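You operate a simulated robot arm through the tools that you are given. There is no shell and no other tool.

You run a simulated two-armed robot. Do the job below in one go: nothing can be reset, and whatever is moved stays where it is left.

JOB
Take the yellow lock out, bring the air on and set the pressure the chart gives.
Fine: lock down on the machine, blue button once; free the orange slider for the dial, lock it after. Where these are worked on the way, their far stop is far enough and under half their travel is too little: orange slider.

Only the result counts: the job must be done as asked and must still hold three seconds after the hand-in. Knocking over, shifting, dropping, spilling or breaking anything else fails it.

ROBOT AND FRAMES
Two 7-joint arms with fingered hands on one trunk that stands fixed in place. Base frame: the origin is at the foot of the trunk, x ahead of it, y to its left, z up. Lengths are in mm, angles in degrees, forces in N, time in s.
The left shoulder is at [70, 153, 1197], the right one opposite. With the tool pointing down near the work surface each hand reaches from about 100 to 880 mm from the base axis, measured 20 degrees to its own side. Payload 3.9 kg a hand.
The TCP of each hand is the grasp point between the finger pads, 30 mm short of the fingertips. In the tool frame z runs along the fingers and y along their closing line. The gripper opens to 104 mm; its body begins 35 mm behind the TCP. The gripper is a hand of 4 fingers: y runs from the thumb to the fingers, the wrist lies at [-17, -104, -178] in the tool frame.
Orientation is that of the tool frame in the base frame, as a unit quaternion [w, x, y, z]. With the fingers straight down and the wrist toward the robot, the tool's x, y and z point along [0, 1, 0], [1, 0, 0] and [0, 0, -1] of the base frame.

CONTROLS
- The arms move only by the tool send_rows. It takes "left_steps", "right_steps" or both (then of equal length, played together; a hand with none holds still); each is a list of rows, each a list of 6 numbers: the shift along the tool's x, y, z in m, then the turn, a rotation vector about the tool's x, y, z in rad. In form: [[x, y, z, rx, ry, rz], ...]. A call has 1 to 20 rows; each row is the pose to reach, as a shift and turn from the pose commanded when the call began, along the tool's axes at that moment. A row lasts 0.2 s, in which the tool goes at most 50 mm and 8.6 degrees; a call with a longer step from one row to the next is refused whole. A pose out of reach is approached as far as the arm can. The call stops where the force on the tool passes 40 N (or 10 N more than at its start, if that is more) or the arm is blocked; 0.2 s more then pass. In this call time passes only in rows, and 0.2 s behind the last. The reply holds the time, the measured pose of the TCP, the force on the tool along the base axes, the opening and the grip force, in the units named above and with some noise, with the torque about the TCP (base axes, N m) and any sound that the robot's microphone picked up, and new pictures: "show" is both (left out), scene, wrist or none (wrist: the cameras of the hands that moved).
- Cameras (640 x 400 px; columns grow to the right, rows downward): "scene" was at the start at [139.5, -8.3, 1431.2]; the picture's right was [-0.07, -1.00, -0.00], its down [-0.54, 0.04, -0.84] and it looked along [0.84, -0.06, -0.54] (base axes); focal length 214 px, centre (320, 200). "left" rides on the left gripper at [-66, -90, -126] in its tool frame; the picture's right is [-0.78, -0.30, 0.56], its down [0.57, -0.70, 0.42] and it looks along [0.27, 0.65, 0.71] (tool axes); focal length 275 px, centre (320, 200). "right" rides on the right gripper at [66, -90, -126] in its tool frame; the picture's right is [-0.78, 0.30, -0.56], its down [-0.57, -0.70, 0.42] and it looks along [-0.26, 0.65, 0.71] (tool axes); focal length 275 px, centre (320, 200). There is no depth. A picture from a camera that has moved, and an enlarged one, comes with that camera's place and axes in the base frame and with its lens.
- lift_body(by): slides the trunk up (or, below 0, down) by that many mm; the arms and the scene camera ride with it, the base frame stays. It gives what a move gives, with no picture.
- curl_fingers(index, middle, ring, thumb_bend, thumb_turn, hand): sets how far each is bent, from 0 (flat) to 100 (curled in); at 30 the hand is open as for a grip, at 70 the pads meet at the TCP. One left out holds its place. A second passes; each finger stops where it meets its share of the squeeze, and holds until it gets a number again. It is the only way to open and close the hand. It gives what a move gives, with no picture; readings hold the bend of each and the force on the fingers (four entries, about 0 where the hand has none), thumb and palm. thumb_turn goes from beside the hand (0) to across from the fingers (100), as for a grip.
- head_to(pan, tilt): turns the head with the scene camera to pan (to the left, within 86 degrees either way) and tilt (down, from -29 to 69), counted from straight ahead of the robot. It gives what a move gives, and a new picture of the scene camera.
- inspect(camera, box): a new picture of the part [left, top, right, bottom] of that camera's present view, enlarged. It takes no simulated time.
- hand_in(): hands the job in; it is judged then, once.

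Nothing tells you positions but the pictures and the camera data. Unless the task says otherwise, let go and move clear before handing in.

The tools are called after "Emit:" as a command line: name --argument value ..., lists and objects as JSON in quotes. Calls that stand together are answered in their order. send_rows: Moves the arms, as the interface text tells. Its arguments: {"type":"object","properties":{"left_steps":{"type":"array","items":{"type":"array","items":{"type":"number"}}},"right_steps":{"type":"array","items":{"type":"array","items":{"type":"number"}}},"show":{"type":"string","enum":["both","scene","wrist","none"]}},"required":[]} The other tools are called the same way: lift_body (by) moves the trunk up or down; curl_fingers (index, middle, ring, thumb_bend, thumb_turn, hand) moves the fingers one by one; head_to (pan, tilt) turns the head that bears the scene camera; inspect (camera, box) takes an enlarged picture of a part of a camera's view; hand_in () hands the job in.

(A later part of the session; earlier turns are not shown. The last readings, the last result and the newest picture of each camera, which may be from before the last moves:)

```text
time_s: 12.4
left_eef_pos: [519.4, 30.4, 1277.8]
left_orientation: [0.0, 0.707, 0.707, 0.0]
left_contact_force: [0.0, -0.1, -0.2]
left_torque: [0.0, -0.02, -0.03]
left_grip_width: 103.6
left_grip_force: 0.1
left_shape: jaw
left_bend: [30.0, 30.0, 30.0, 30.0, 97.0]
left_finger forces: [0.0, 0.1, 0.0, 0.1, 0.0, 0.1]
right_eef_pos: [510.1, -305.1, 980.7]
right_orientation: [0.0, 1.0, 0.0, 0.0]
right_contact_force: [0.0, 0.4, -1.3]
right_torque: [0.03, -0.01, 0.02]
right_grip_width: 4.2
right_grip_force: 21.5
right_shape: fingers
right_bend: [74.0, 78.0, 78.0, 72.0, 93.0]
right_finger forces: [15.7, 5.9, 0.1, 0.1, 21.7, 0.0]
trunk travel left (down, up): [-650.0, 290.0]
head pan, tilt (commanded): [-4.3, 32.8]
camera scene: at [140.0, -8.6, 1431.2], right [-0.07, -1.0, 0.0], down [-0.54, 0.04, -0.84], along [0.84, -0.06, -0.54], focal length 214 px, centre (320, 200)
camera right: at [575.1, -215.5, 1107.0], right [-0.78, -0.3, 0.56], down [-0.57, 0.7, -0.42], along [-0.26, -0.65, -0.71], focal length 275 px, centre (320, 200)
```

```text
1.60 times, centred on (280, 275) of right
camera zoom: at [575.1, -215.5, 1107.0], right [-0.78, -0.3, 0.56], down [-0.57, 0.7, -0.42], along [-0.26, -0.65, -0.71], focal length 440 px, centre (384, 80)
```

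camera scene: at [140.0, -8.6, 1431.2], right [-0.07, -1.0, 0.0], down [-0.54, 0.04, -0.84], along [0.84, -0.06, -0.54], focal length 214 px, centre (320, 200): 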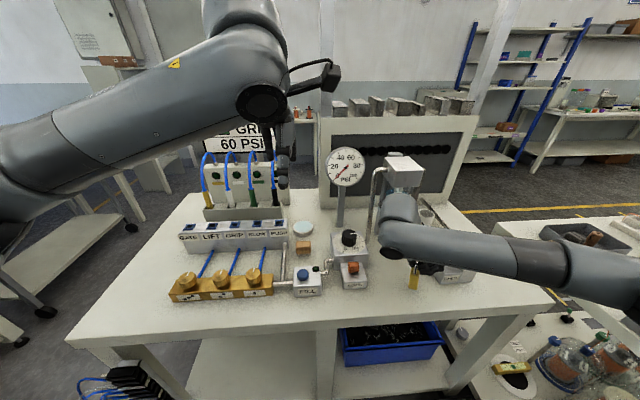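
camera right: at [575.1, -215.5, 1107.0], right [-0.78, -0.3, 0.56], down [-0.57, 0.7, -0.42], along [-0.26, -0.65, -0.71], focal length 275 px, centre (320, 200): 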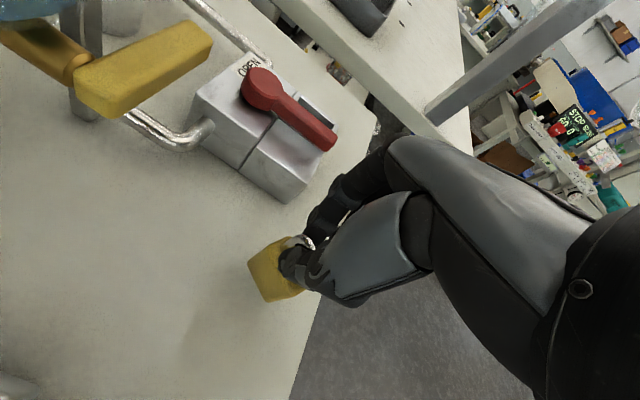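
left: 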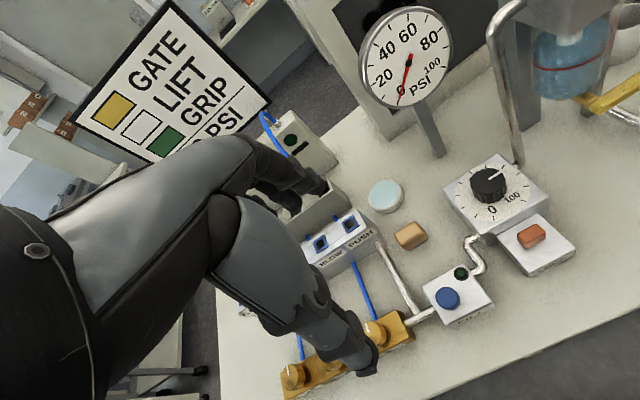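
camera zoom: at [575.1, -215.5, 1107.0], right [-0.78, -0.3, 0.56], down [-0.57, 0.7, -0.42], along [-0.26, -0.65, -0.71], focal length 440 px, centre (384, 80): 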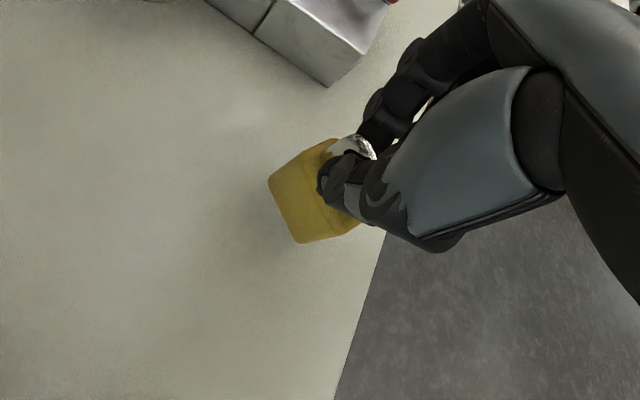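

The lock is about 30 mm above the bench and may be tilted a little. I zoom in to judge the tilt before setting it down.

Emit:
inspect --camera "scene" --box '[395, 250, 435, 300]'

Emit:
inspect --camera "right" --box '[230, 215, 320, 315]'

Emit:
inspect --camera "left" --box '[320, 0, 640, 400]'

```text
8.00 times, centred on (415, 275) of scene
camera zoom: at [140.0, -8.6, 1431.2], right [-0.07, -1.0, 0.0], down [-0.54, 0.04, -0.84], along [0.84, -0.06, -0.54], focal length 1716 px, centre (-440, -400)
```

zoom: 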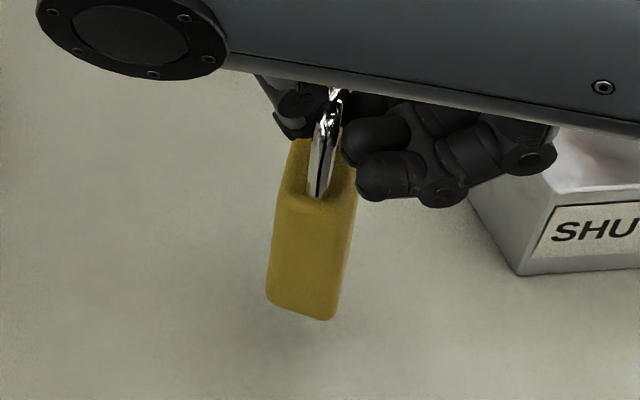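

```text
4.00 times, centred on (275, 265) of right
camera zoom: at [575.1, -215.5, 1107.0], right [-0.78, -0.3, 0.56], down [-0.57, 0.7, -0.42], along [-0.26, -0.65, -0.71], focal length 1101 px, centre (500, -60)
```

zoom: 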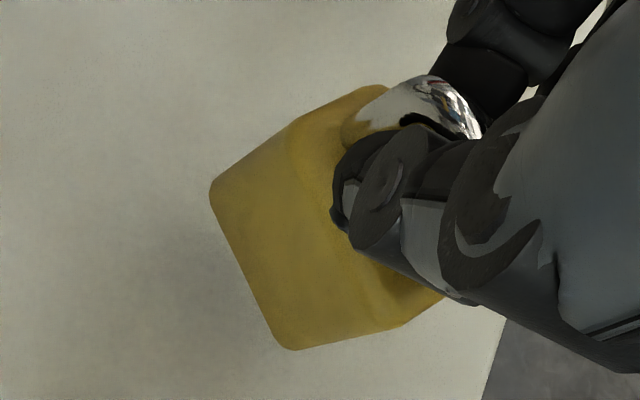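

```text
1.00 times, centred on (480, 200) of left (not enlarged: the box is as wide or as high as the picture)
camera zoom: at [430.0, -35.8, 1402.8], right [-0.3, -0.78, -0.56], down [-0.7, 0.57, -0.42], along [0.65, 0.27, -0.71], focal length 275 px, centre (160, 200)
```

zoom: 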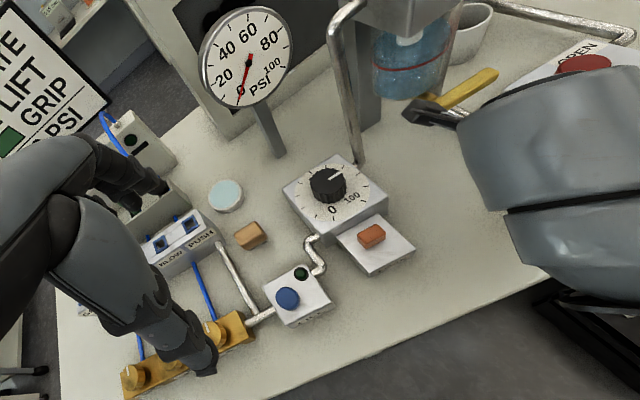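

The lock has yawed about 25° in the fingers and leans only about 6°. I correct the lean slightly and go down most of the way.

Emit:
send_rows --right_steps '[[0, 0, 0.008, 0.05, 0.03, 0], [0, 0, 0.016, 0.1, 0.06, 0], [0, 0, 0.022, 0.1, 0.06, 0]]' --show "none"

Emit:
inspect --camera "scene" --box '[395, 250, 435, 300]'

Emit:
inspect --camera "right" --box '[230, 215, 320, 315]'

```text
time_s: 13.2
left_eef_pos: [518.3, 31.3, 1279.0]
left_orientation: [0.0, 0.707, 0.707, 0.0]
left_contact_force: [0.4, -0.4, 0.2]
left_torque: [0.03, -0.03, 0.01]
left_grip_width: 103.6
left_grip_force: 0.0
left_shape: jaw
left_bend: [30.0, 30.0, 30.0, 30.0, 97.0]
left_finger forces: [0.0, 0.1, 0.0, 0.0, 0.1, 0.1]
right_eef_pos: [509.4, -304.4, 959.4]
right_orientation: [-0.05, 0.998, 0.0, 0.03]
right_contact_force: [0.1, -0.1, -1.7]
right_torque: [-0.01, 0.03, -0.01]
right_grip_width: 4.0
right_grip_force: 21.8
right_shape: fingers
right_bend: [74.0, 78.0, 78.0, 72.0, 93.0]
right_finger forces: [15.9, 5.7, 0.0, 0.0, 21.8, 0.0]
trunk travel left (down, up): [-650.0, 290.0]
head pan, tilt (commanded): [-4.3, 32.8]
```

```text
8.00 times, centred on (415, 275) of scene
camera zoom: at [140.0, -8.0, 1431.1], right [-0.07, -1.0, 0.0], down [-0.54, 0.04, -0.84], along [0.84, -0.06, -0.54], focal length 1716 px, centre (-440, -400)
```

zoom: 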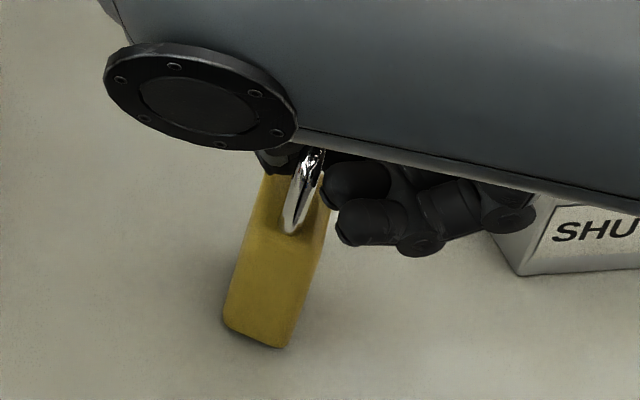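

```text
4.00 times, centred on (275, 265) of right
camera zoom: at [567.1, -228.5, 1096.8], right [-0.81, -0.35, 0.48], down [-0.55, 0.74, -0.39], along [-0.22, -0.57, -0.79], focal length 1101 px, centre (500, -60)
```

zoom: 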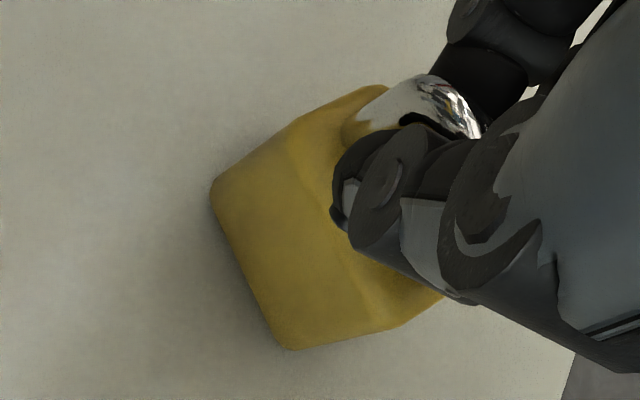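

The lock now hangs nearly upright, about 8 mm above the bench. I lower it in small steps while watching the force.

Emit:
send_rows --right_steps '[[0.0, 0.0, 0.0035, 0, 0, 0], [0.0, 0.0, 0.0055, 0, 0, 0]]' --show "none"

Emit:
inspect --camera "scene" --box '[390, 255, 430, 305]'

```text
time_s: 13.8
left_eef_pos: [517.7, 32.0, 1278.7]
left_orientation: [0.001, 0.707, 0.707, 0.001]
left_contact_force: [0.8, -0.2, -0.2]
left_torque: [0.0, -0.03, 0.03]
left_grip_width: 103.7
left_grip_force: 0.0
left_shape: jaw
left_bend: [30.0, 30.0, 30.0, 30.0, 97.0]
left_finger forces: [0.0, 0.0, 0.0, 0.1, 0.1, 0.1]
right_eef_pos: [509.4, -303.5, 957.8]
right_orientation: [-0.049, 0.998, -0.001, 0.034]
right_contact_force: [0.2, -4.4, 13.7]
right_torque: [0.06, -0.11, 0.0]
right_grip_width: 3.9
right_grip_force: 25.1
right_shape: fingers
right_bend: [75.0, 78.0, 78.0, 72.0, 92.0]
right_finger forces: [17.4, 8.4, 0.0, 0.0, 23.5, 0.1]
trunk travel left (down, up): [-650.0, 290.0]
head pan, tilt (commanded): [-4.3, 32.8]
```

```text
8.00 times, centred on (410, 280) of scene
camera zoom: at [137.7, -7.8, 1431.7], right [-0.08, -1.0, 0.0], down [-0.54, 0.04, -0.84], along [0.84, -0.06, -0.54], focal length 1716 px, centre (-400, -440)
```

zoom: 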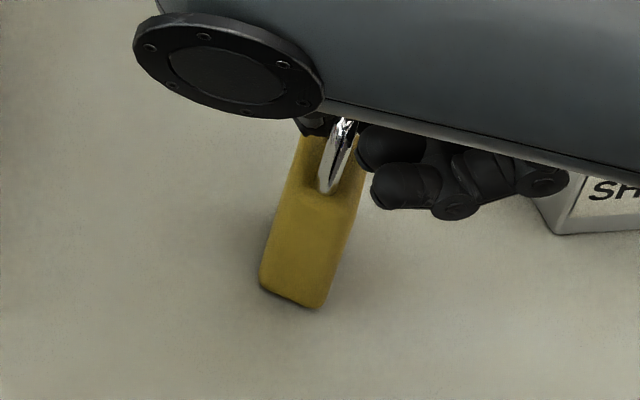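

The lock is on the bench and pressing with about 14 N. I ease up a few mm so it rests lightly, then release gently.

Emit:
send_rows --right_steps '[[0.0, 0.0, -0.003, 0, 0, 0]]' --show "none"

Emit:
inspect --camera "right" --box '[220, 205, 330, 325]'

```text
time_s: 14.2
left_eef_pos: [518.0, 30.8, 1278.0]
left_orientation: [0.0, 0.708, 0.707, 0.0]
left_contact_force: [0.0, -0.5, -0.3]
left_torque: [0.0, 0.02, 0.0]
left_grip_width: 103.7
left_grip_force: 0.1
left_shape: jaw
left_bend: [30.0, 30.0, 30.0, 30.0, 97.0]
left_finger forces: [0.0, 0.0, 0.0, 0.0, 0.0, 0.1]
right_eef_pos: [509.1, -304.6, 957.6]
right_orientation: [-0.049, 0.998, 0.0, 0.029]
right_contact_force: [0.1, -2.6, 7.0]
right_torque: [0.04, -0.1, -0.02]
right_grip_width: 3.7
right_grip_force: 23.3
right_shape: fingers
right_bend: [75.0, 78.0, 78.0, 72.0, 92.0]
right_finger forces: [17.1, 6.7, 0.0, 0.0, 22.8, 0.0]
trunk travel left (down, up): [-650.0, 290.0]
head pan, tilt (commanded): [-4.3, 32.8]
```

```text
3.33 times, centred on (275, 265) of right
camera zoom: at [566.5, -228.5, 1094.5], right [-0.81, -0.35, 0.48], down [-0.55, 0.74, -0.39], along [-0.22, -0.57, -0.79], focal length 918 px, centre (470, -17)
```

zoom: 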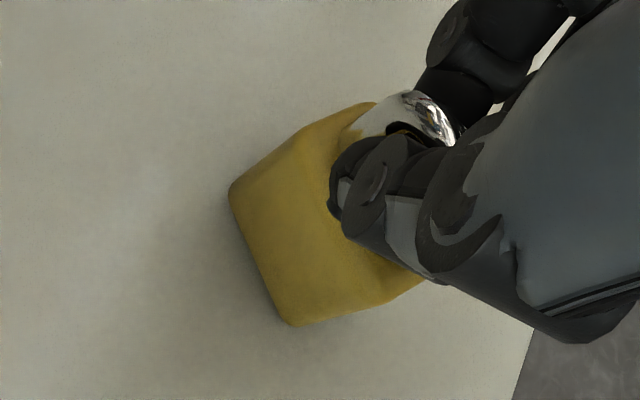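

Still 7 N down, so I raise by 1.5 mm more and then open the fingers evenly.

Emit:
send_rows --right_steps '[[0.0, 0.0, -0.0015, 0, 0, 0]]' --show "none"

Emit:
curl_fingers --hand "right" --index 68 --middle 68 --ring 66 --thumb_bend 66

Emit:
inspect --camera "right" --box '[220, 205, 330, 325]'

Emit:
inspect --camera "scene" --box '[390, 255, 430, 305]'

```text
time_s: 14.6
left_eef_pos: [519.3, 30.6, 1277.5]
left_orientation: [0.0, 0.707, 0.707, 0.001]
left_contact_force: [0.6, 0.1, 0.2]
left_torque: [-0.01, 0.01, -0.01]
left_grip_width: 103.8
left_grip_force: 0.1
left_shape: jaw
left_bend: [30.0, 30.0, 30.0, 30.0, 97.0]
left_finger forces: [0.1, 0.1, 0.0, 0.0, 0.1, 0.0]
right_eef_pos: [509.6, -303.6, 956.2]
right_orientation: [-0.05, 0.998, 0.001, 0.028]
right_contact_force: [-0.5, 0.0, 1.0]
right_torque: [0.01, -0.02, -0.01]
right_grip_width: 3.6
right_grip_force: 22.5
right_shape: fingers
right_bend: [75.0, 78.0, 78.0, 72.0, 92.0]
right_finger forces: [16.6, 6.2, 0.0, 0.0, 22.5, 0.0]
trunk travel left (down, up): [-650.0, 290.0]
head pan, tilt (commanded): [-4.3, 32.8]
```

```text
time_s: 15.6
left_eef_pos: [519.4, 30.0, 1277.5]
left_orientation: [0.0, 0.707, 0.707, 0.0]
left_contact_force: [-0.1, -0.1, 0.0]
left_torque: [0.01, -0.03, -0.01]
left_grip_width: 103.8
left_grip_force: 0.1
left_shape: jaw
left_bend: [30.0, 30.0, 30.0, 30.0, 97.0]
left_finger forces: [0.1, 0.1, 0.0, 0.0, 0.1, 0.1]
right_eef_pos: [508.0, -304.3, 957.4]
right_orientation: [-0.05, 0.998, 0.001, 0.029]
right_contact_force: [0.1, 0.0, 0.5]
right_torque: [0.01, 0.01, -0.02]
right_grip_width: 10.3
right_grip_force: 0.1
right_shape: fingers
right_bend: [68.0, 68.0, 66.0, 66.0, 97.0]
right_finger forces: [0.0, 0.0, 0.0, 0.0, 0.1, 0.0]
trunk travel left (down, up): [-650.0, 290.0]
head pan, tilt (commanded): [-4.3, 32.8]
```

```text
3.33 times, centred on (275, 265) of right
camera zoom: at [566.7, -228.6, 1096.0], right [-0.81, -0.35, 0.48], down [-0.55, 0.74, -0.39], along [-0.22, -0.57, -0.79], focal length 918 px, centre (470, -17)
```

zoom: 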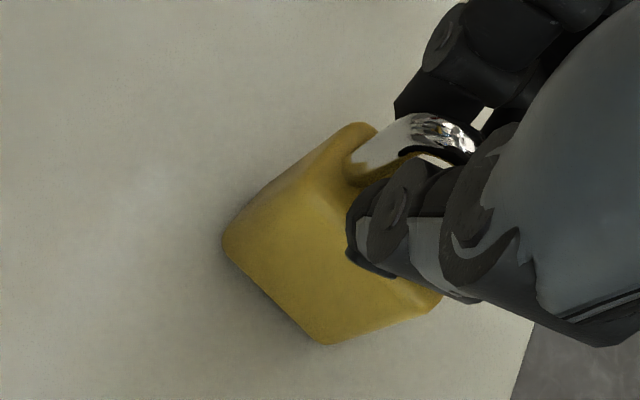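

```text
8.00 times, centred on (410, 280) of scene
camera zoom: at [139.6, -8.2, 1431.2], right [-0.07, -1.0, 0.0], down [-0.54, 0.04, -0.84], along [0.84, -0.06, -0.54], focal length 1716 px, centre (-400, -440)
```

zoom: 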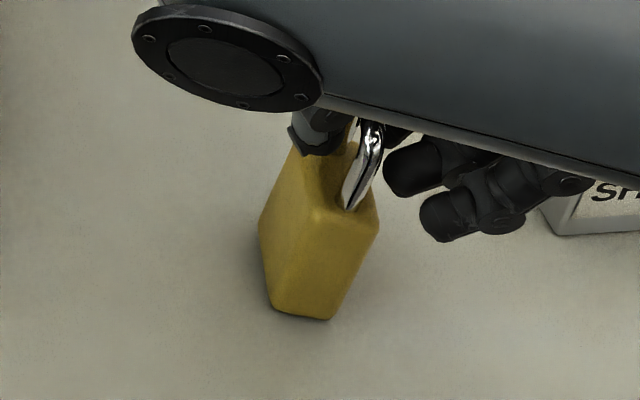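

The lock now stands free on the bench. I open wider and lift straight up, then level the hand.

Emit:
curl_fingers --hand "right" --index 52 --middle 52 --ring 52 --thumb_bend 52

Emit:
send_rows --right_steps '[[0.0012, -0.002, -0.02, 0, 0, 0], [0.003, -0.005, -0.05, 0, 0, 0], [0.005, -0.008, -0.085, -0.03, -0.02, 0], [0.0075, -0.0125, -0.125, -0.1, -0.06, 0]]'

Emit:
inspect --camera "scene" --box '[380, 235, 440, 310]'

```text
time_s: 16.6
left_eef_pos: [519.1, 30.1, 1277.2]
left_orientation: [0.0, 0.707, 0.707, 0.0]
left_contact_force: [0.1, 0.2, 0.7]
left_torque: [0.01, 0.0, 0.02]
left_grip_width: 103.6
left_grip_force: 0.0
left_shape: jaw
left_bend: [30.0, 30.0, 30.0, 30.0, 97.0]
left_finger forces: [0.0, 0.0, 0.0, 0.1, 0.1, 0.0]
right_eef_pos: [508.6, -304.5, 958.6]
right_orientation: [-0.05, 0.998, 0.0, 0.029]
right_contact_force: [-0.1, 0.7, 0.1]
right_torque: [0.0, 0.0, -0.04]
right_grip_width: 48.0
right_grip_force: 0.0
right_shape: fingers
right_bend: [52.0, 52.0, 52.0, 52.0, 97.0]
right_finger forces: [0.1, 0.0, 0.0, 0.0, 0.1, 0.1]
trunk travel left (down, up): [-650.0, 290.0]
head pan, tilt (commanded): [-4.3, 32.8]
```

```text
time_s: 17.6
left_eef_pos: [517.8, 32.7, 1278.4]
left_orientation: [0.001, 0.707, 0.708, -0.001]
left_contact_force: [-0.4, 0.3, -0.3]
left_torque: [-0.04, 0.01, -0.04]
left_grip_width: 103.6
left_grip_force: 0.3
left_shape: jaw
left_bend: [30.0, 30.0, 30.0, 30.0, 97.0]
left_finger forces: [0.1, 0.0, 0.0, 0.1, 0.1, 0.0]
right_eef_pos: [509.7, -304.4, 1083.2]
right_orientation: [0.001, 1.0, 0.0, -0.001]
right_contact_force: [-0.8, 0.3, 0.8]
right_torque: [0.0, 0.0, 0.02]
right_grip_width: 48.0
right_grip_force: 0.0
right_shape: fingers
right_bend: [52.0, 52.0, 52.0, 52.0, 97.0]
right_finger forces: [0.0, 0.1, 0.0, 0.1, 0.0, 0.0]
trunk travel left (down, up): [-650.0, 290.0]
head pan, tilt (commanded): [-4.3, 32.8]
camera scene: at [139.0, -6.1, 1431.1], right [-0.07, -1.0, 0.0], down [-0.54, 0.04, -0.84], along [0.84, -0.06, -0.54], focal length 214 px, centre (320, 200)
camera right: at [574.7, -214.3, 1209.7], right [-0.77, -0.29, 0.56], down [-0.57, 0.7, -0.42], along [-0.27, -0.65, -0.71], focal length 275 px, centre (320, 200)
```

scene: 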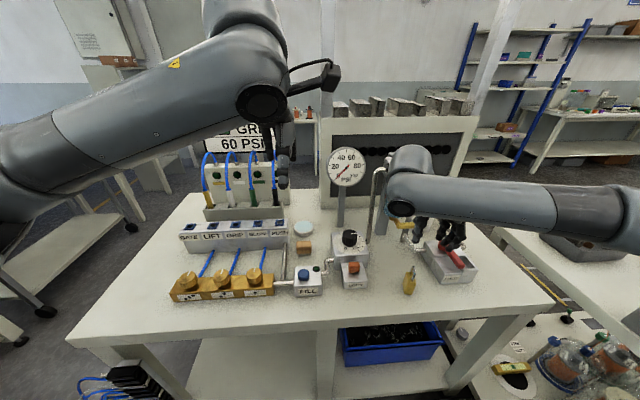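
right: 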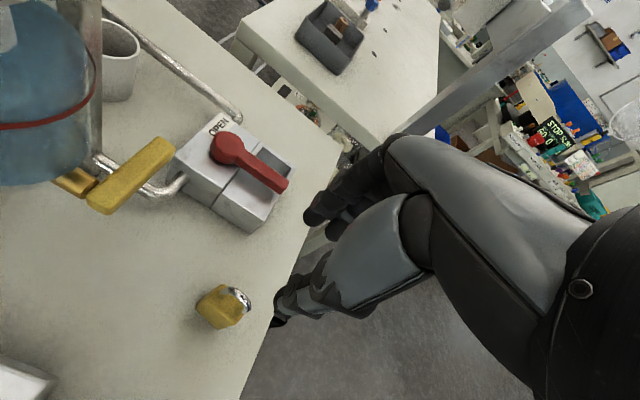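

```text
5.33 times, centred on (410, 272) of scene
camera zoom: at [139.0, -6.1, 1431.1], right [-0.07, -1.0, 0.0], down [-0.54, 0.04, -0.84], along [0.84, -0.06, -0.54], focal length 1144 px, centre (-160, -187)
```

zoom: 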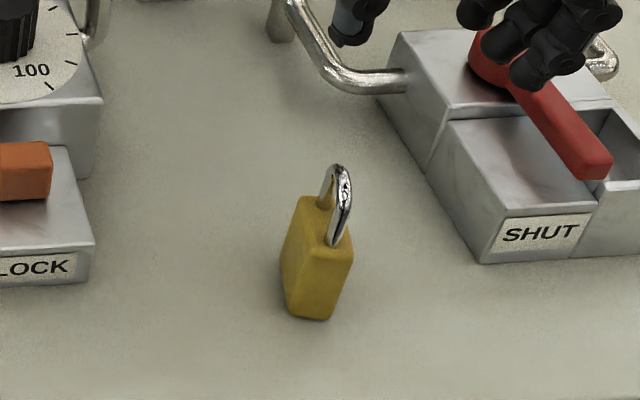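

The lock is standing on the bench. Next is the red lever, so I enlarge it to get its exact geometry.

Emit:
inspect --camera "right" --box '[160, 110, 310, 240]'

Emit:
inspect --camera "scene" --box '[415, 220, 495, 290]'

```text
3.08 times, centred on (235, 175) of right
camera zoom: at [574.7, -214.3, 1209.7], right [-0.77, -0.29, 0.56], down [-0.57, 0.7, -0.42], along [-0.27, -0.65, -0.71], focal length 847 px, centre (582, 277)
```

zoom: 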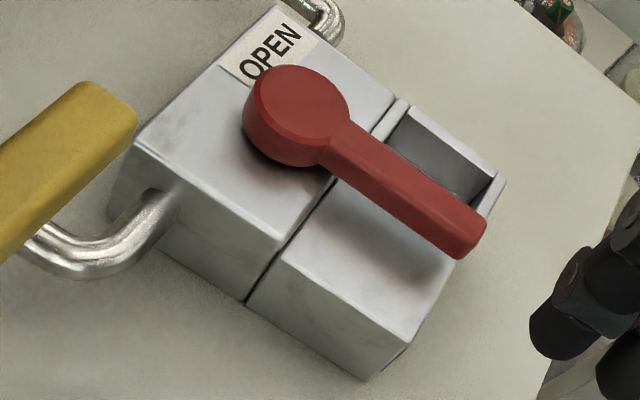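

```text
5.71 times, centred on (455, 255) of scene
camera zoom: at [139.0, -6.1, 1431.1], right [-0.07, -1.0, 0.0], down [-0.54, 0.04, -0.84], along [0.84, -0.06, -0.54], focal length 1226 px, centre (-451, -114)
```

zoom: 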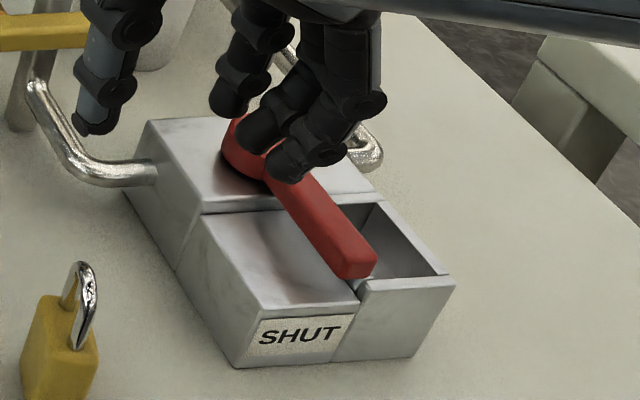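

The lever runs from the hub (602, −437) to its tip at (524, −443) at z 930–948, and the tray wall next to it tops out at z≈923. I'll push the bar from its left side with closed fingers and swing about the hub, keeping the tips at z≈930 and clear of the yellow tap near (630, −342, 1012).

Emit:
curl_fingers --hand "right" --index 70 --middle 70 --ring 70 --thumb_bend 70

Emit:
send_rows --right_steps '[[0.009, 0.028, 0, 0, 0, 0], [0.018, 0.056, 0, 0, 0, 0], [0.028, 0.084, 0, 0, 0, 0], [0.028, 0.084, 0.04, 0, 0, 0], [0.028, 0.084, 0.08, 0, 0, 0], [0.028, 0.084, 0.1, 0, 0, 0]]'

Emit:
inspect --camera "right" --box '[140, 150, 400, 380]'

Emit:
inspect --camera "scene" --box '[395, 190, 495, 290]'

Emit:
inspect --camera "left" --box '[480, 0, 640, 200]'

```text
time_s: 18.6
left_eef_pos: [518.7, 30.1, 1278.1]
left_orientation: [0.0, 0.707, 0.707, 0.0]
left_contact_force: [-0.7, -0.2, 0.5]
left_torque: [0.02, 0.0, 0.03]
left_grip_width: 103.4
left_grip_force: 0.0
left_shape: jaw
left_bend: [30.0, 30.0, 30.0, 30.0, 97.0]
left_finger forces: [0.1, 0.0, 0.1, 0.0, 0.0, 0.1]
right_eef_pos: [509.4, -304.8, 1083.9]
right_orientation: [0.0, 1.0, 0.0, 0.001]
right_contact_force: [0.3, -0.3, -0.8]
right_torque: [-0.02, 0.02, 0.0]
right_grip_width: 3.3
right_grip_force: 0.1
right_shape: fingers
right_bend: [70.0, 70.0, 70.0, 70.0, 97.0]
right_finger forces: [0.1, 0.0, 0.0, 0.1, 0.0, 0.0]
trunk travel left (down, up): [-650.0, 290.0]
head pan, tilt (commanded): [-4.3, 32.8]
```

```text
time_s: 20.0
left_eef_pos: [519.0, 29.8, 1278.6]
left_orientation: [0.0, 0.707, 0.707, 0.0]
left_contact_force: [0.1, 0.1, -0.2]
left_torque: [-0.02, 0.0, 0.02]
left_grip_width: 103.7
left_grip_force: 0.0
left_shape: jaw
left_bend: [30.0, 30.0, 30.0, 30.0, 97.0]
left_finger forces: [0.1, 0.1, 0.0, 0.0, 0.0, 0.1]
right_eef_pos: [538.8, -388.4, 984.5]
right_orientation: [-0.001, 1.0, -0.001, 0.0]
right_contact_force: [-0.2, 0.5, -0.2]
right_torque: [0.01, -0.03, 0.02]
right_grip_width: 3.1
right_grip_force: 0.1
right_shape: fingers
right_bend: [70.0, 70.0, 70.0, 70.0, 97.0]
right_finger forces: [0.0, 0.1, 0.0, 0.0, 0.0, 0.1]
trunk travel left (down, up): [-650.0, 290.0]
head pan, tilt (commanded): [-4.3, 32.8]
camera scene: at [139.5, -8.4, 1431.2], right [-0.07, -1.0, 0.0], down [-0.54, 0.04, -0.84], along [0.84, -0.06, -0.54], focal length 214 px, centre (320, 200)
camera right: at [603.5, -299.5, 1109.2], right [-0.78, -0.3, 0.56], down [-0.57, 0.7, -0.42], along [-0.27, -0.65, -0.71], focal length 275 px, centre (320, 200)
```

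scene: 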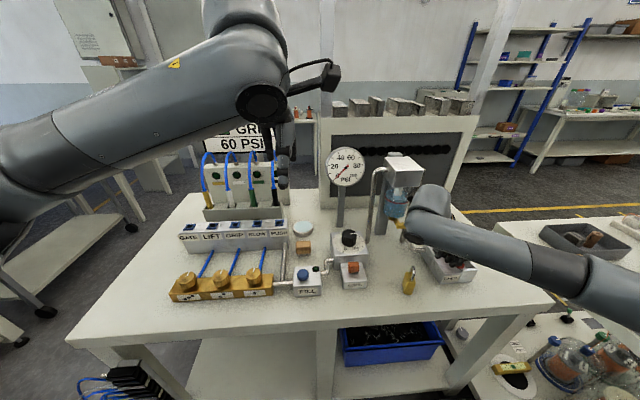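
right: 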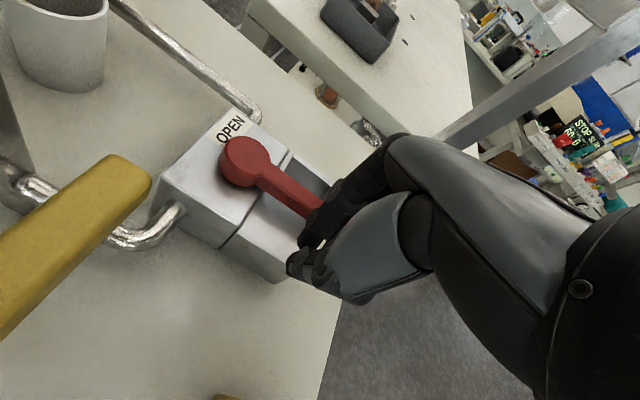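

```text
1.74 times, centred on (270, 265) of right
camera zoom: at [603.5, -299.5, 1109.2], right [-0.78, -0.3, 0.56], down [-0.57, 0.7, -0.42], along [-0.27, -0.65, -0.71], focal length 479 px, centre (407, 87)
```

zoom: 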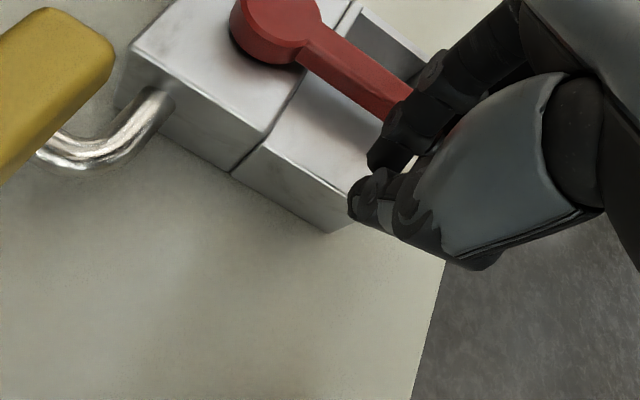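

```text
4.00 times, centred on (445, 240) of scene
camera zoom: at [139.5, -8.4, 1431.2], right [-0.07, -1.0, 0.0], down [-0.54, 0.04, -0.84], along [0.84, -0.06, -0.54], focal length 858 px, centre (-180, 40)
```

zoom: 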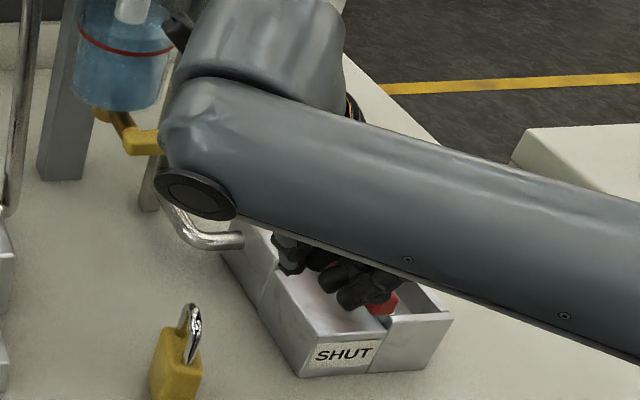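

```text
2.00 times, centred on (560, 100) of left
camera zoom: at [429.5, -35.5, 1403.0], right [-0.3, -0.78, -0.56], down [-0.7, 0.57, -0.42], along [0.65, 0.27, -0.71], focal length 551 px, centre (-160, 400)
```

zoom: 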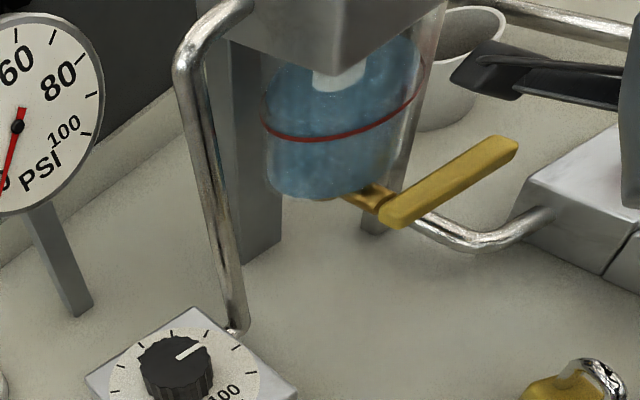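

Clearances look right: fingertips at y≈−405 to the left of the bar, and the tap well away from the wrist. I go down to z≈960 and move right until I touch the bar.

Emit:
send_rows --right_steps '[[0, 0, 0.012, 0, 0, 0], [0, 0, 0.024, 0, 0, 0], [0, 0.006, 0.024, 0, 0, 0], [0, 0.012, 0.024, 0, 0, 0], [0, 0.018, 0.024, 0, 0, 0]]' --show "wrist"

Emit:
inspect --camera "right" --box '[200, 120, 360, 300]'

Emit:
inspect --camera "scene" --box '[420, 220, 500, 290]'

```text
time_s: 21.2
left_eef_pos: [518.0, 29.9, 1277.1]
left_orientation: [0.0, 0.707, 0.707, 0.0]
left_contact_force: [-0.4, 0.8, 0.6]
left_torque: [-0.01, 0.0, 0.03]
left_grip_width: 103.7
left_grip_force: 0.0
left_shape: jaw
left_bend: [30.0, 30.0, 30.0, 30.0, 97.0]
left_finger forces: [0.1, 0.0, 0.0, 0.1, 0.0, 0.0]
right_eef_pos: [538.6, -406.2, 960.0]
right_orientation: [0.001, 1.0, 0.0, 0.0]
right_contact_force: [0.4, 0.4, -0.2]
right_torque: [-0.01, -0.01, 0.03]
right_grip_width: 3.4
right_grip_force: 0.0
right_shape: fingers
right_bend: [70.0, 70.0, 70.0, 70.0, 97.0]
right_finger forces: [0.1, 0.1, 0.1, 0.0, 0.1, 0.0]
trunk travel left (down, up): [-650.0, 290.0]
head pan, tilt (commanded): [-4.3, 32.8]
camera right: at [603.0, -317.6, 1085.8], right [-0.78, -0.3, 0.56], down [-0.57, 0.7, -0.42], along [-0.26, -0.65, -0.71], focal length 275 px, centre (320, 200)
```

right: 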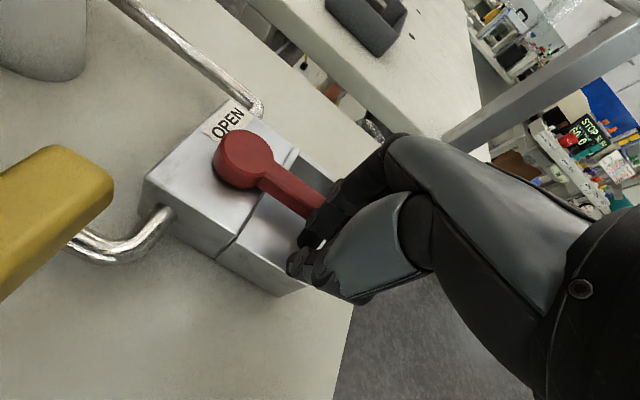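

```text
2.22 times, centred on (280, 210) of right
camera zoom: at [603.0, -317.6, 1085.8], right [-0.78, -0.3, 0.56], down [-0.57, 0.7, -0.42], along [-0.26, -0.65, -0.71], focal length 612 px, centre (409, 178)
```

zoom: 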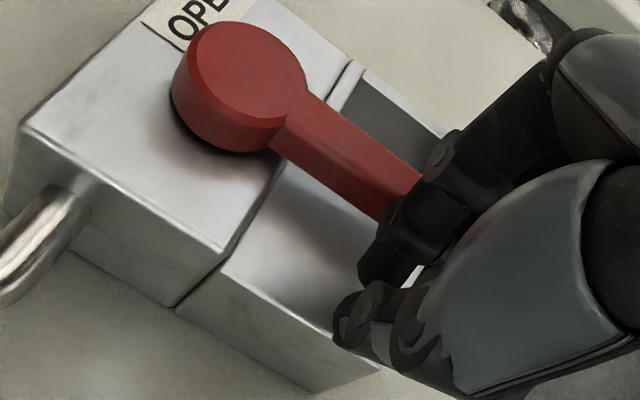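

```text
5.71 times, centred on (460, 255) of scene
camera zoom: at [139.5, -8.4, 1431.2], right [-0.07, -1.0, 0.0], down [-0.54, 0.04, -0.84], along [0.84, -0.06, -0.54], focal length 1226 px, centre (-480, -114)
```

zoom: 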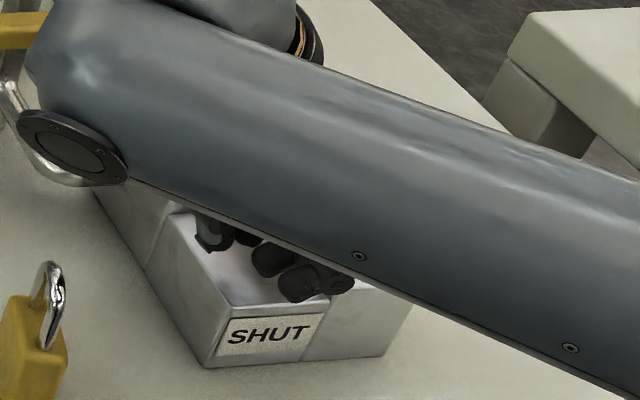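

The fingers are just short of the bar at the right height. I now swing about the hub for the first 30°.

Emit:
send_rows --right_steps '[[0, 0.0048, 0, 0, 0, 0], [-0.0024, 0.0116, 0, 0, 0, -0.1047], [-0.004, 0.0186, 0, 0, 0, -0.2094], [-0.0049, 0.0257, 0, 0, 0, -0.3142], [-0.0051, 0.0328, 0, 0, 0, -0.4189], [-0.0045, 0.04, 0, 0, 0, -0.5236]]' --show "wrist"

Emit:
inspect --camera "right" --box '[140, 100, 380, 320]'

Emit:
inspect --camera "scene" --box '[420, 220, 500, 290]'

```text
time_s: 22.6
left_eef_pos: [518.1, 30.4, 1277.7]
left_orientation: [0.0, 0.707, 0.708, 0.0]
left_contact_force: [0.3, -0.2, -0.5]
left_torque: [-0.03, 0.01, 0.0]
left_grip_width: 103.7
left_grip_force: 0.0
left_shape: jaw
left_bend: [30.0, 30.0, 30.0, 30.0, 97.0]
left_finger forces: [0.0, 0.0, 0.1, 0.0, 0.0, 0.0]
right_eef_pos: [531.6, -446.7, 961.4]
right_orientation: [0.0, 0.966, 0.259, 0.0]
right_contact_force: [-0.8, 1.1, 1.1]
right_torque: [-0.02, -0.03, -0.01]
right_grip_width: 3.1
right_grip_force: 0.7
right_shape: fingers
right_bend: [70.0, 70.0, 70.0, 70.0, 97.0]
right_finger forces: [0.0, 1.1, 0.0, 0.0, 0.1, 0.0]
trunk travel left (down, up): [-650.0, 290.0]
head pan, tilt (commanded): [-4.3, 32.8]
camera right: at [543.8, -336.8, 1086.1], right [-0.52, -0.65, 0.56], down [-0.85, 0.32, -0.43], along [0.1, -0.69, -0.71], focal length 275 px, centre (320, 200)
```

right: 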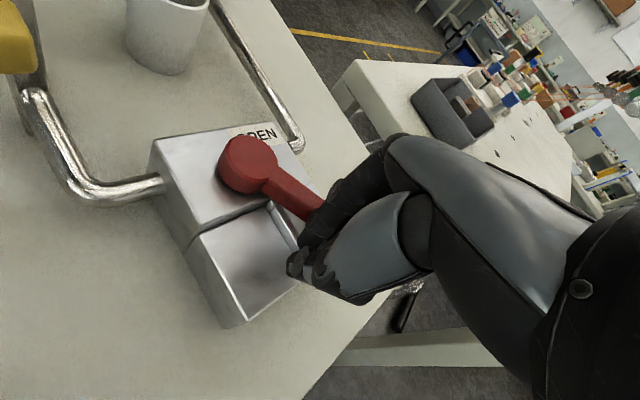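

```text
1.82 times, centred on (260, 210) of right
camera zoom: at [543.8, -336.8, 1086.1], right [-0.52, -0.65, 0.56], down [-0.85, 0.32, -0.43], along [0.1, -0.69, -0.71], focal length 500 px, centre (429, 182)
```

zoom: 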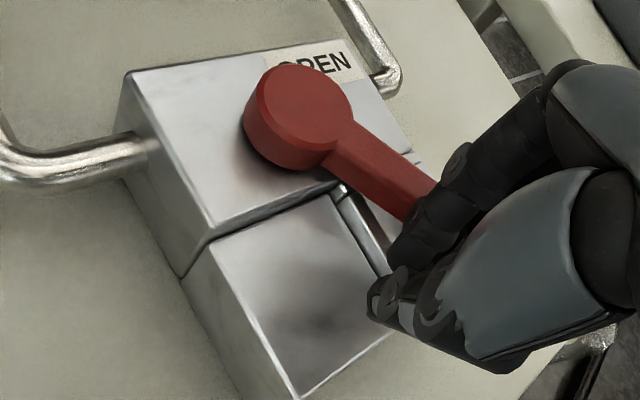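

```text
5.71 times, centred on (460, 255) of scene
camera zoom: at [138.9, -8.5, 1431.2], right [-0.07, -1.0, 0.0], down [-0.54, 0.04, -0.84], along [0.84, -0.06, -0.54], focal length 1226 px, centre (-480, -114)
```

zoom: 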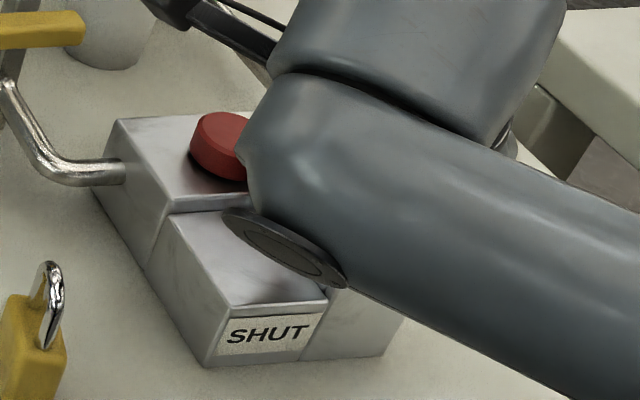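

The lever follows (about 30° so far) with light finger force. I continue the swing another 60°, so a stop should be felt around there.

Emit:
send_rows --right_steps '[[-0.0024, 0.0068, 0, 0, 0, -0.1047], [-0.004, 0.0138, 0, 0, 0, -0.2094], [-0.0049, 0.0209, 0, 0, 0, -0.3142], [-0.0051, 0.028, 0, 0, 0, -0.4189], [-0.0045, 0.0352, 0, 0, 0, -0.5236], [-0.0032, 0.0422, 0, 0, 0, -0.6283], [-0.0011, 0.0491, 0, 0, 0, -0.733], [0.0017, 0.0557, 0, 0, 0, -0.8378], [0.0051, 0.062, 0, 0, 0, -0.9425], [0.0092, 0.0679, 0, 0, 0, -1.0472]]' --show "both"

Emit:
inspect --camera "right" --box '[140, 100, 380, 320]'

Emit:
inspect --camera "scene" --box '[330, 140, 370, 200]'

```text
time_s: 24.8
left_eef_pos: [518.6, 30.4, 1278.3]
left_orientation: [0.001, 0.707, 0.707, 0.0]
left_contact_force: [-0.4, 0.3, -0.2]
left_torque: [-0.02, 0.02, 0.0]
left_grip_width: 103.5
left_grip_force: 0.0
left_shape: jaw
left_bend: [30.0, 30.0, 30.0, 30.0, 97.0]
left_finger forces: [0.1, 0.0, 0.1, 0.0, 0.0, 0.0]
right_eef_pos: [575.1, -501.2, 960.2]
right_orientation: [-0.001, 0.707, 0.708, 0.0]
right_contact_force: [-1.8, -0.4, -0.3]
right_torque: [-0.03, 0.0, -0.03]
right_grip_width: 2.9
right_grip_force: 1.1
right_shape: fingers
right_bend: [70.0, 70.0, 70.0, 70.0, 97.0]
right_finger forces: [0.1, 1.8, 0.1, 0.0, 0.1, 0.0]
trunk travel left (down, up): [-650.0, 290.0]
head pan, tilt (commanded): [-4.3, 32.8]
camera scene: at [139.1, -8.3, 1431.2], right [-0.07, -1.0, 0.0], down [-0.54, 0.04, -0.84], along [0.84, -0.06, -0.54], focal length 214 px, centre (320, 200)
camera right: at [483.8, -435.8, 1085.9], right [0.3, -0.78, 0.56], down [-0.7, -0.57, -0.42], along [0.65, -0.26, -0.71], focal length 275 px, centre (320, 200)
```

scene: 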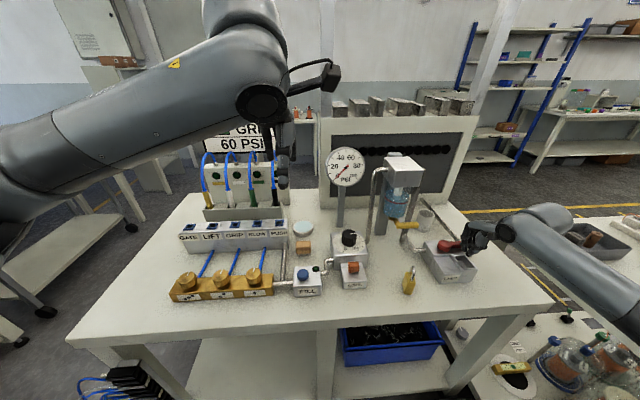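
right: 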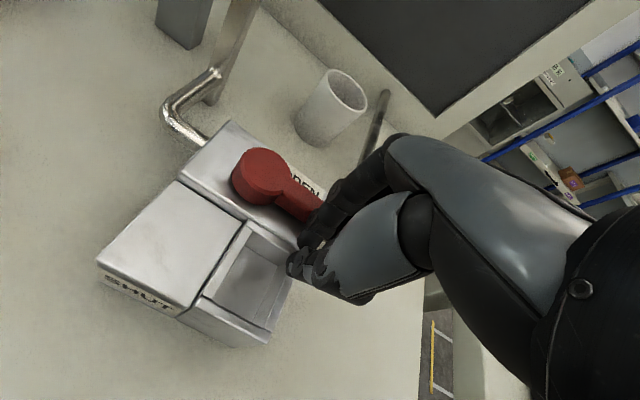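

```text
1.82 times, centred on (260, 210) of right
camera zoom: at [483.8, -435.8, 1085.9], right [0.3, -0.78, 0.56], down [-0.7, -0.57, -0.42], along [0.65, -0.26, -0.71], focal length 500 px, centre (429, 182)
```

zoom: 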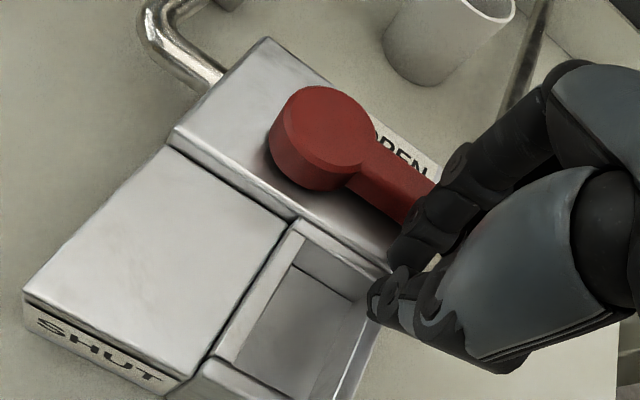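

```text
6.67 times, centred on (350, 170) of scene
camera zoom: at [139.1, -8.3, 1431.2], right [-0.07, -1.0, 0.0], down [-0.54, 0.04, -0.84], along [0.84, -0.06, -0.54], focal length 1430 px, centre (120, 400)
```

zoom: 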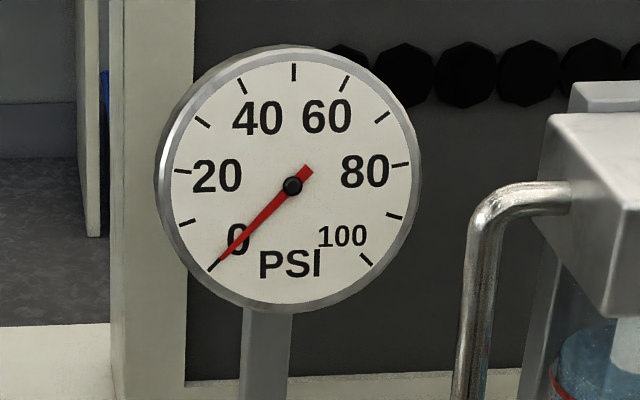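

The lever now points right, about 85–90°, but no stop is felt and the gauge is still at 0, as expected before the FILL button. I push a little further to find the stop.

Emit:
send_rows --right_steps '[[-0.0013, 0.0034, 0, 0, 0, -0.0524], [-0.0024, 0.0068, 0, 0, 0, -0.1047]]' --show "wrist"

Emit:
inspect --camera "right" --box '[180, 120, 360, 280]'

Emit:
inspect --camera "scene" --box '[420, 210, 500, 290]'

```text
time_s: 25.4
left_eef_pos: [517.9, 30.4, 1278.3]
left_orientation: [0.001, 0.707, 0.707, 0.0]
left_contact_force: [-0.6, 0.4, 0.4]
left_torque: [0.01, 0.01, -0.01]
left_grip_width: 103.7
left_grip_force: 0.2
left_shape: jaw
left_bend: [30.0, 30.0, 30.0, 30.0, 97.0]
left_finger forces: [0.0, 0.0, 0.1, 0.0, 0.1, 0.0]
right_eef_pos: [580.4, -502.3, 962.3]
right_orientation: [0.002, 0.669, 0.743, 0.001]
right_contact_force: [-4.4, -0.4, 6.1]
right_torque: [-0.1, -0.02, -0.03]
right_grip_width: 3.0
right_grip_force: 4.1
right_shape: fingers
right_bend: [70.0, 71.0, 70.0, 70.0, 97.0]
right_finger forces: [0.0, 6.3, 0.7, 0.0, 0.0, 0.0]
trunk travel left (down, up): [-650.0, 290.0]
head pan, tilt (commanded): [-4.3, 32.8]
camera right: at [483.0, -447.4, 1087.1], right [0.37, -0.74, 0.56], down [-0.64, -0.64, -0.43], along [0.67, -0.2, -0.71], focal length 275 px, centre (320, 200)
```

right: 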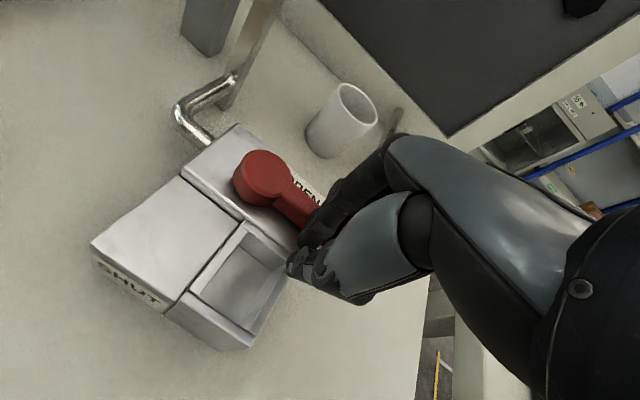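

```text
2.50 times, centred on (270, 200) of right
camera zoom: at [483.0, -447.4, 1087.1], right [0.37, -0.74, 0.56], down [-0.64, -0.64, -0.43], along [0.67, -0.2, -0.71], focal length 688 px, centre (445, 200)
```

zoom: 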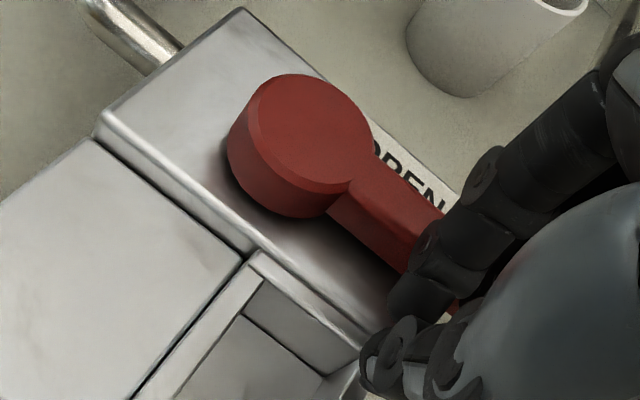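

```text
5.00 times, centred on (460, 250) of scene
camera zoom: at [137.6, -7.7, 1431.5], right [-0.08, -1.0, 0.0], down [-0.54, 0.04, -0.84], along [0.84, -0.06, -0.54], focal length 1072 px, centre (-380, -50)
```

zoom: 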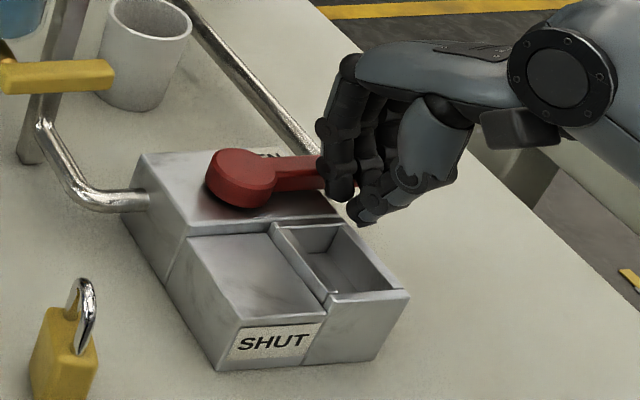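

Force is now building (6 N on the middle finger), so the lever seems to be at its stop, pointing to OPEN. I push a few mm more to confirm it.

Emit:
send_rows --right_steps '[[0.0, 0.003, 0, 0, 0, 0], [0.0, 0.006, 0, 0, 0, 0]]' --show "none"

Emit:
inspect --camera "scene" --box '[420, 210, 500, 290]'

Emit:
inspect --camera "right" --box '[180, 120, 360, 280]'

```text
time_s: 26.0
left_eef_pos: [515.5, 32.1, 1279.0]
left_orientation: [0.002, 0.707, 0.707, -0.001]
left_contact_force: [0.2, 0.6, -0.1]
left_torque: [-0.01, 0.0, -0.02]
left_grip_width: 103.6
left_grip_force: 0.0
left_shape: jaw
left_bend: [30.0, 30.0, 30.0, 30.0, 97.0]
left_finger forces: [0.1, 0.0, 0.0, 0.0, 0.1, 0.1]
right_eef_pos: [585.9, -501.4, 961.7]
right_orientation: [0.001, 0.669, 0.743, 0.001]
right_contact_force: [-6.8, 0.1, 7.9]
right_torque: [-0.14, -0.01, -0.12]
right_grip_width: 1.8
right_grip_force: 5.7
right_shape: fingers
right_bend: [70.0, 71.0, 71.0, 70.0, 97.0]
right_finger forces: [0.8, 7.2, 2.9, 0.0, 0.1, 0.0]
trunk travel left (down, up): [-650.0, 290.0]
head pan, tilt (commanded): [-4.3, 32.8]
```

```text
5.00 times, centred on (460, 250) of scene
camera zoom: at [136.2, -7.4, 1431.6], right [-0.08, -1.0, 0.0], down [-0.54, 0.04, -0.84], along [0.84, -0.06, -0.54], focal length 1072 px, centre (-380, -50)
```

zoom: 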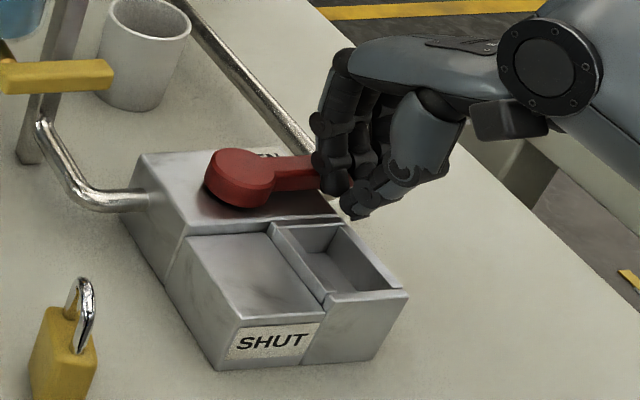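

```text
2.50 times, centred on (270, 200) of right
camera zoom: at [487.9, -446.7, 1087.6], right [0.37, -0.74, 0.56], down [-0.64, -0.64, -0.43], along [0.67, -0.2, -0.71], focal length 688 px, centre (445, 200)
```

zoom: 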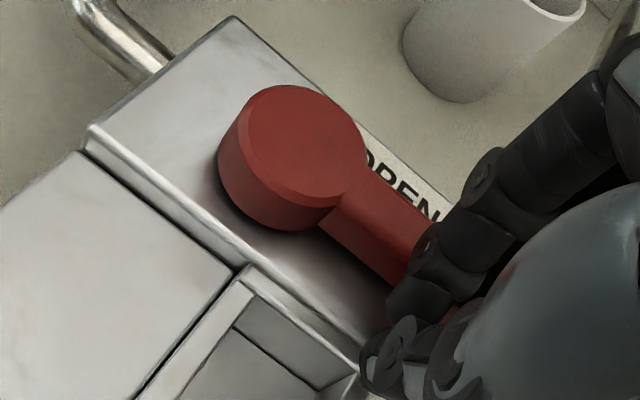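

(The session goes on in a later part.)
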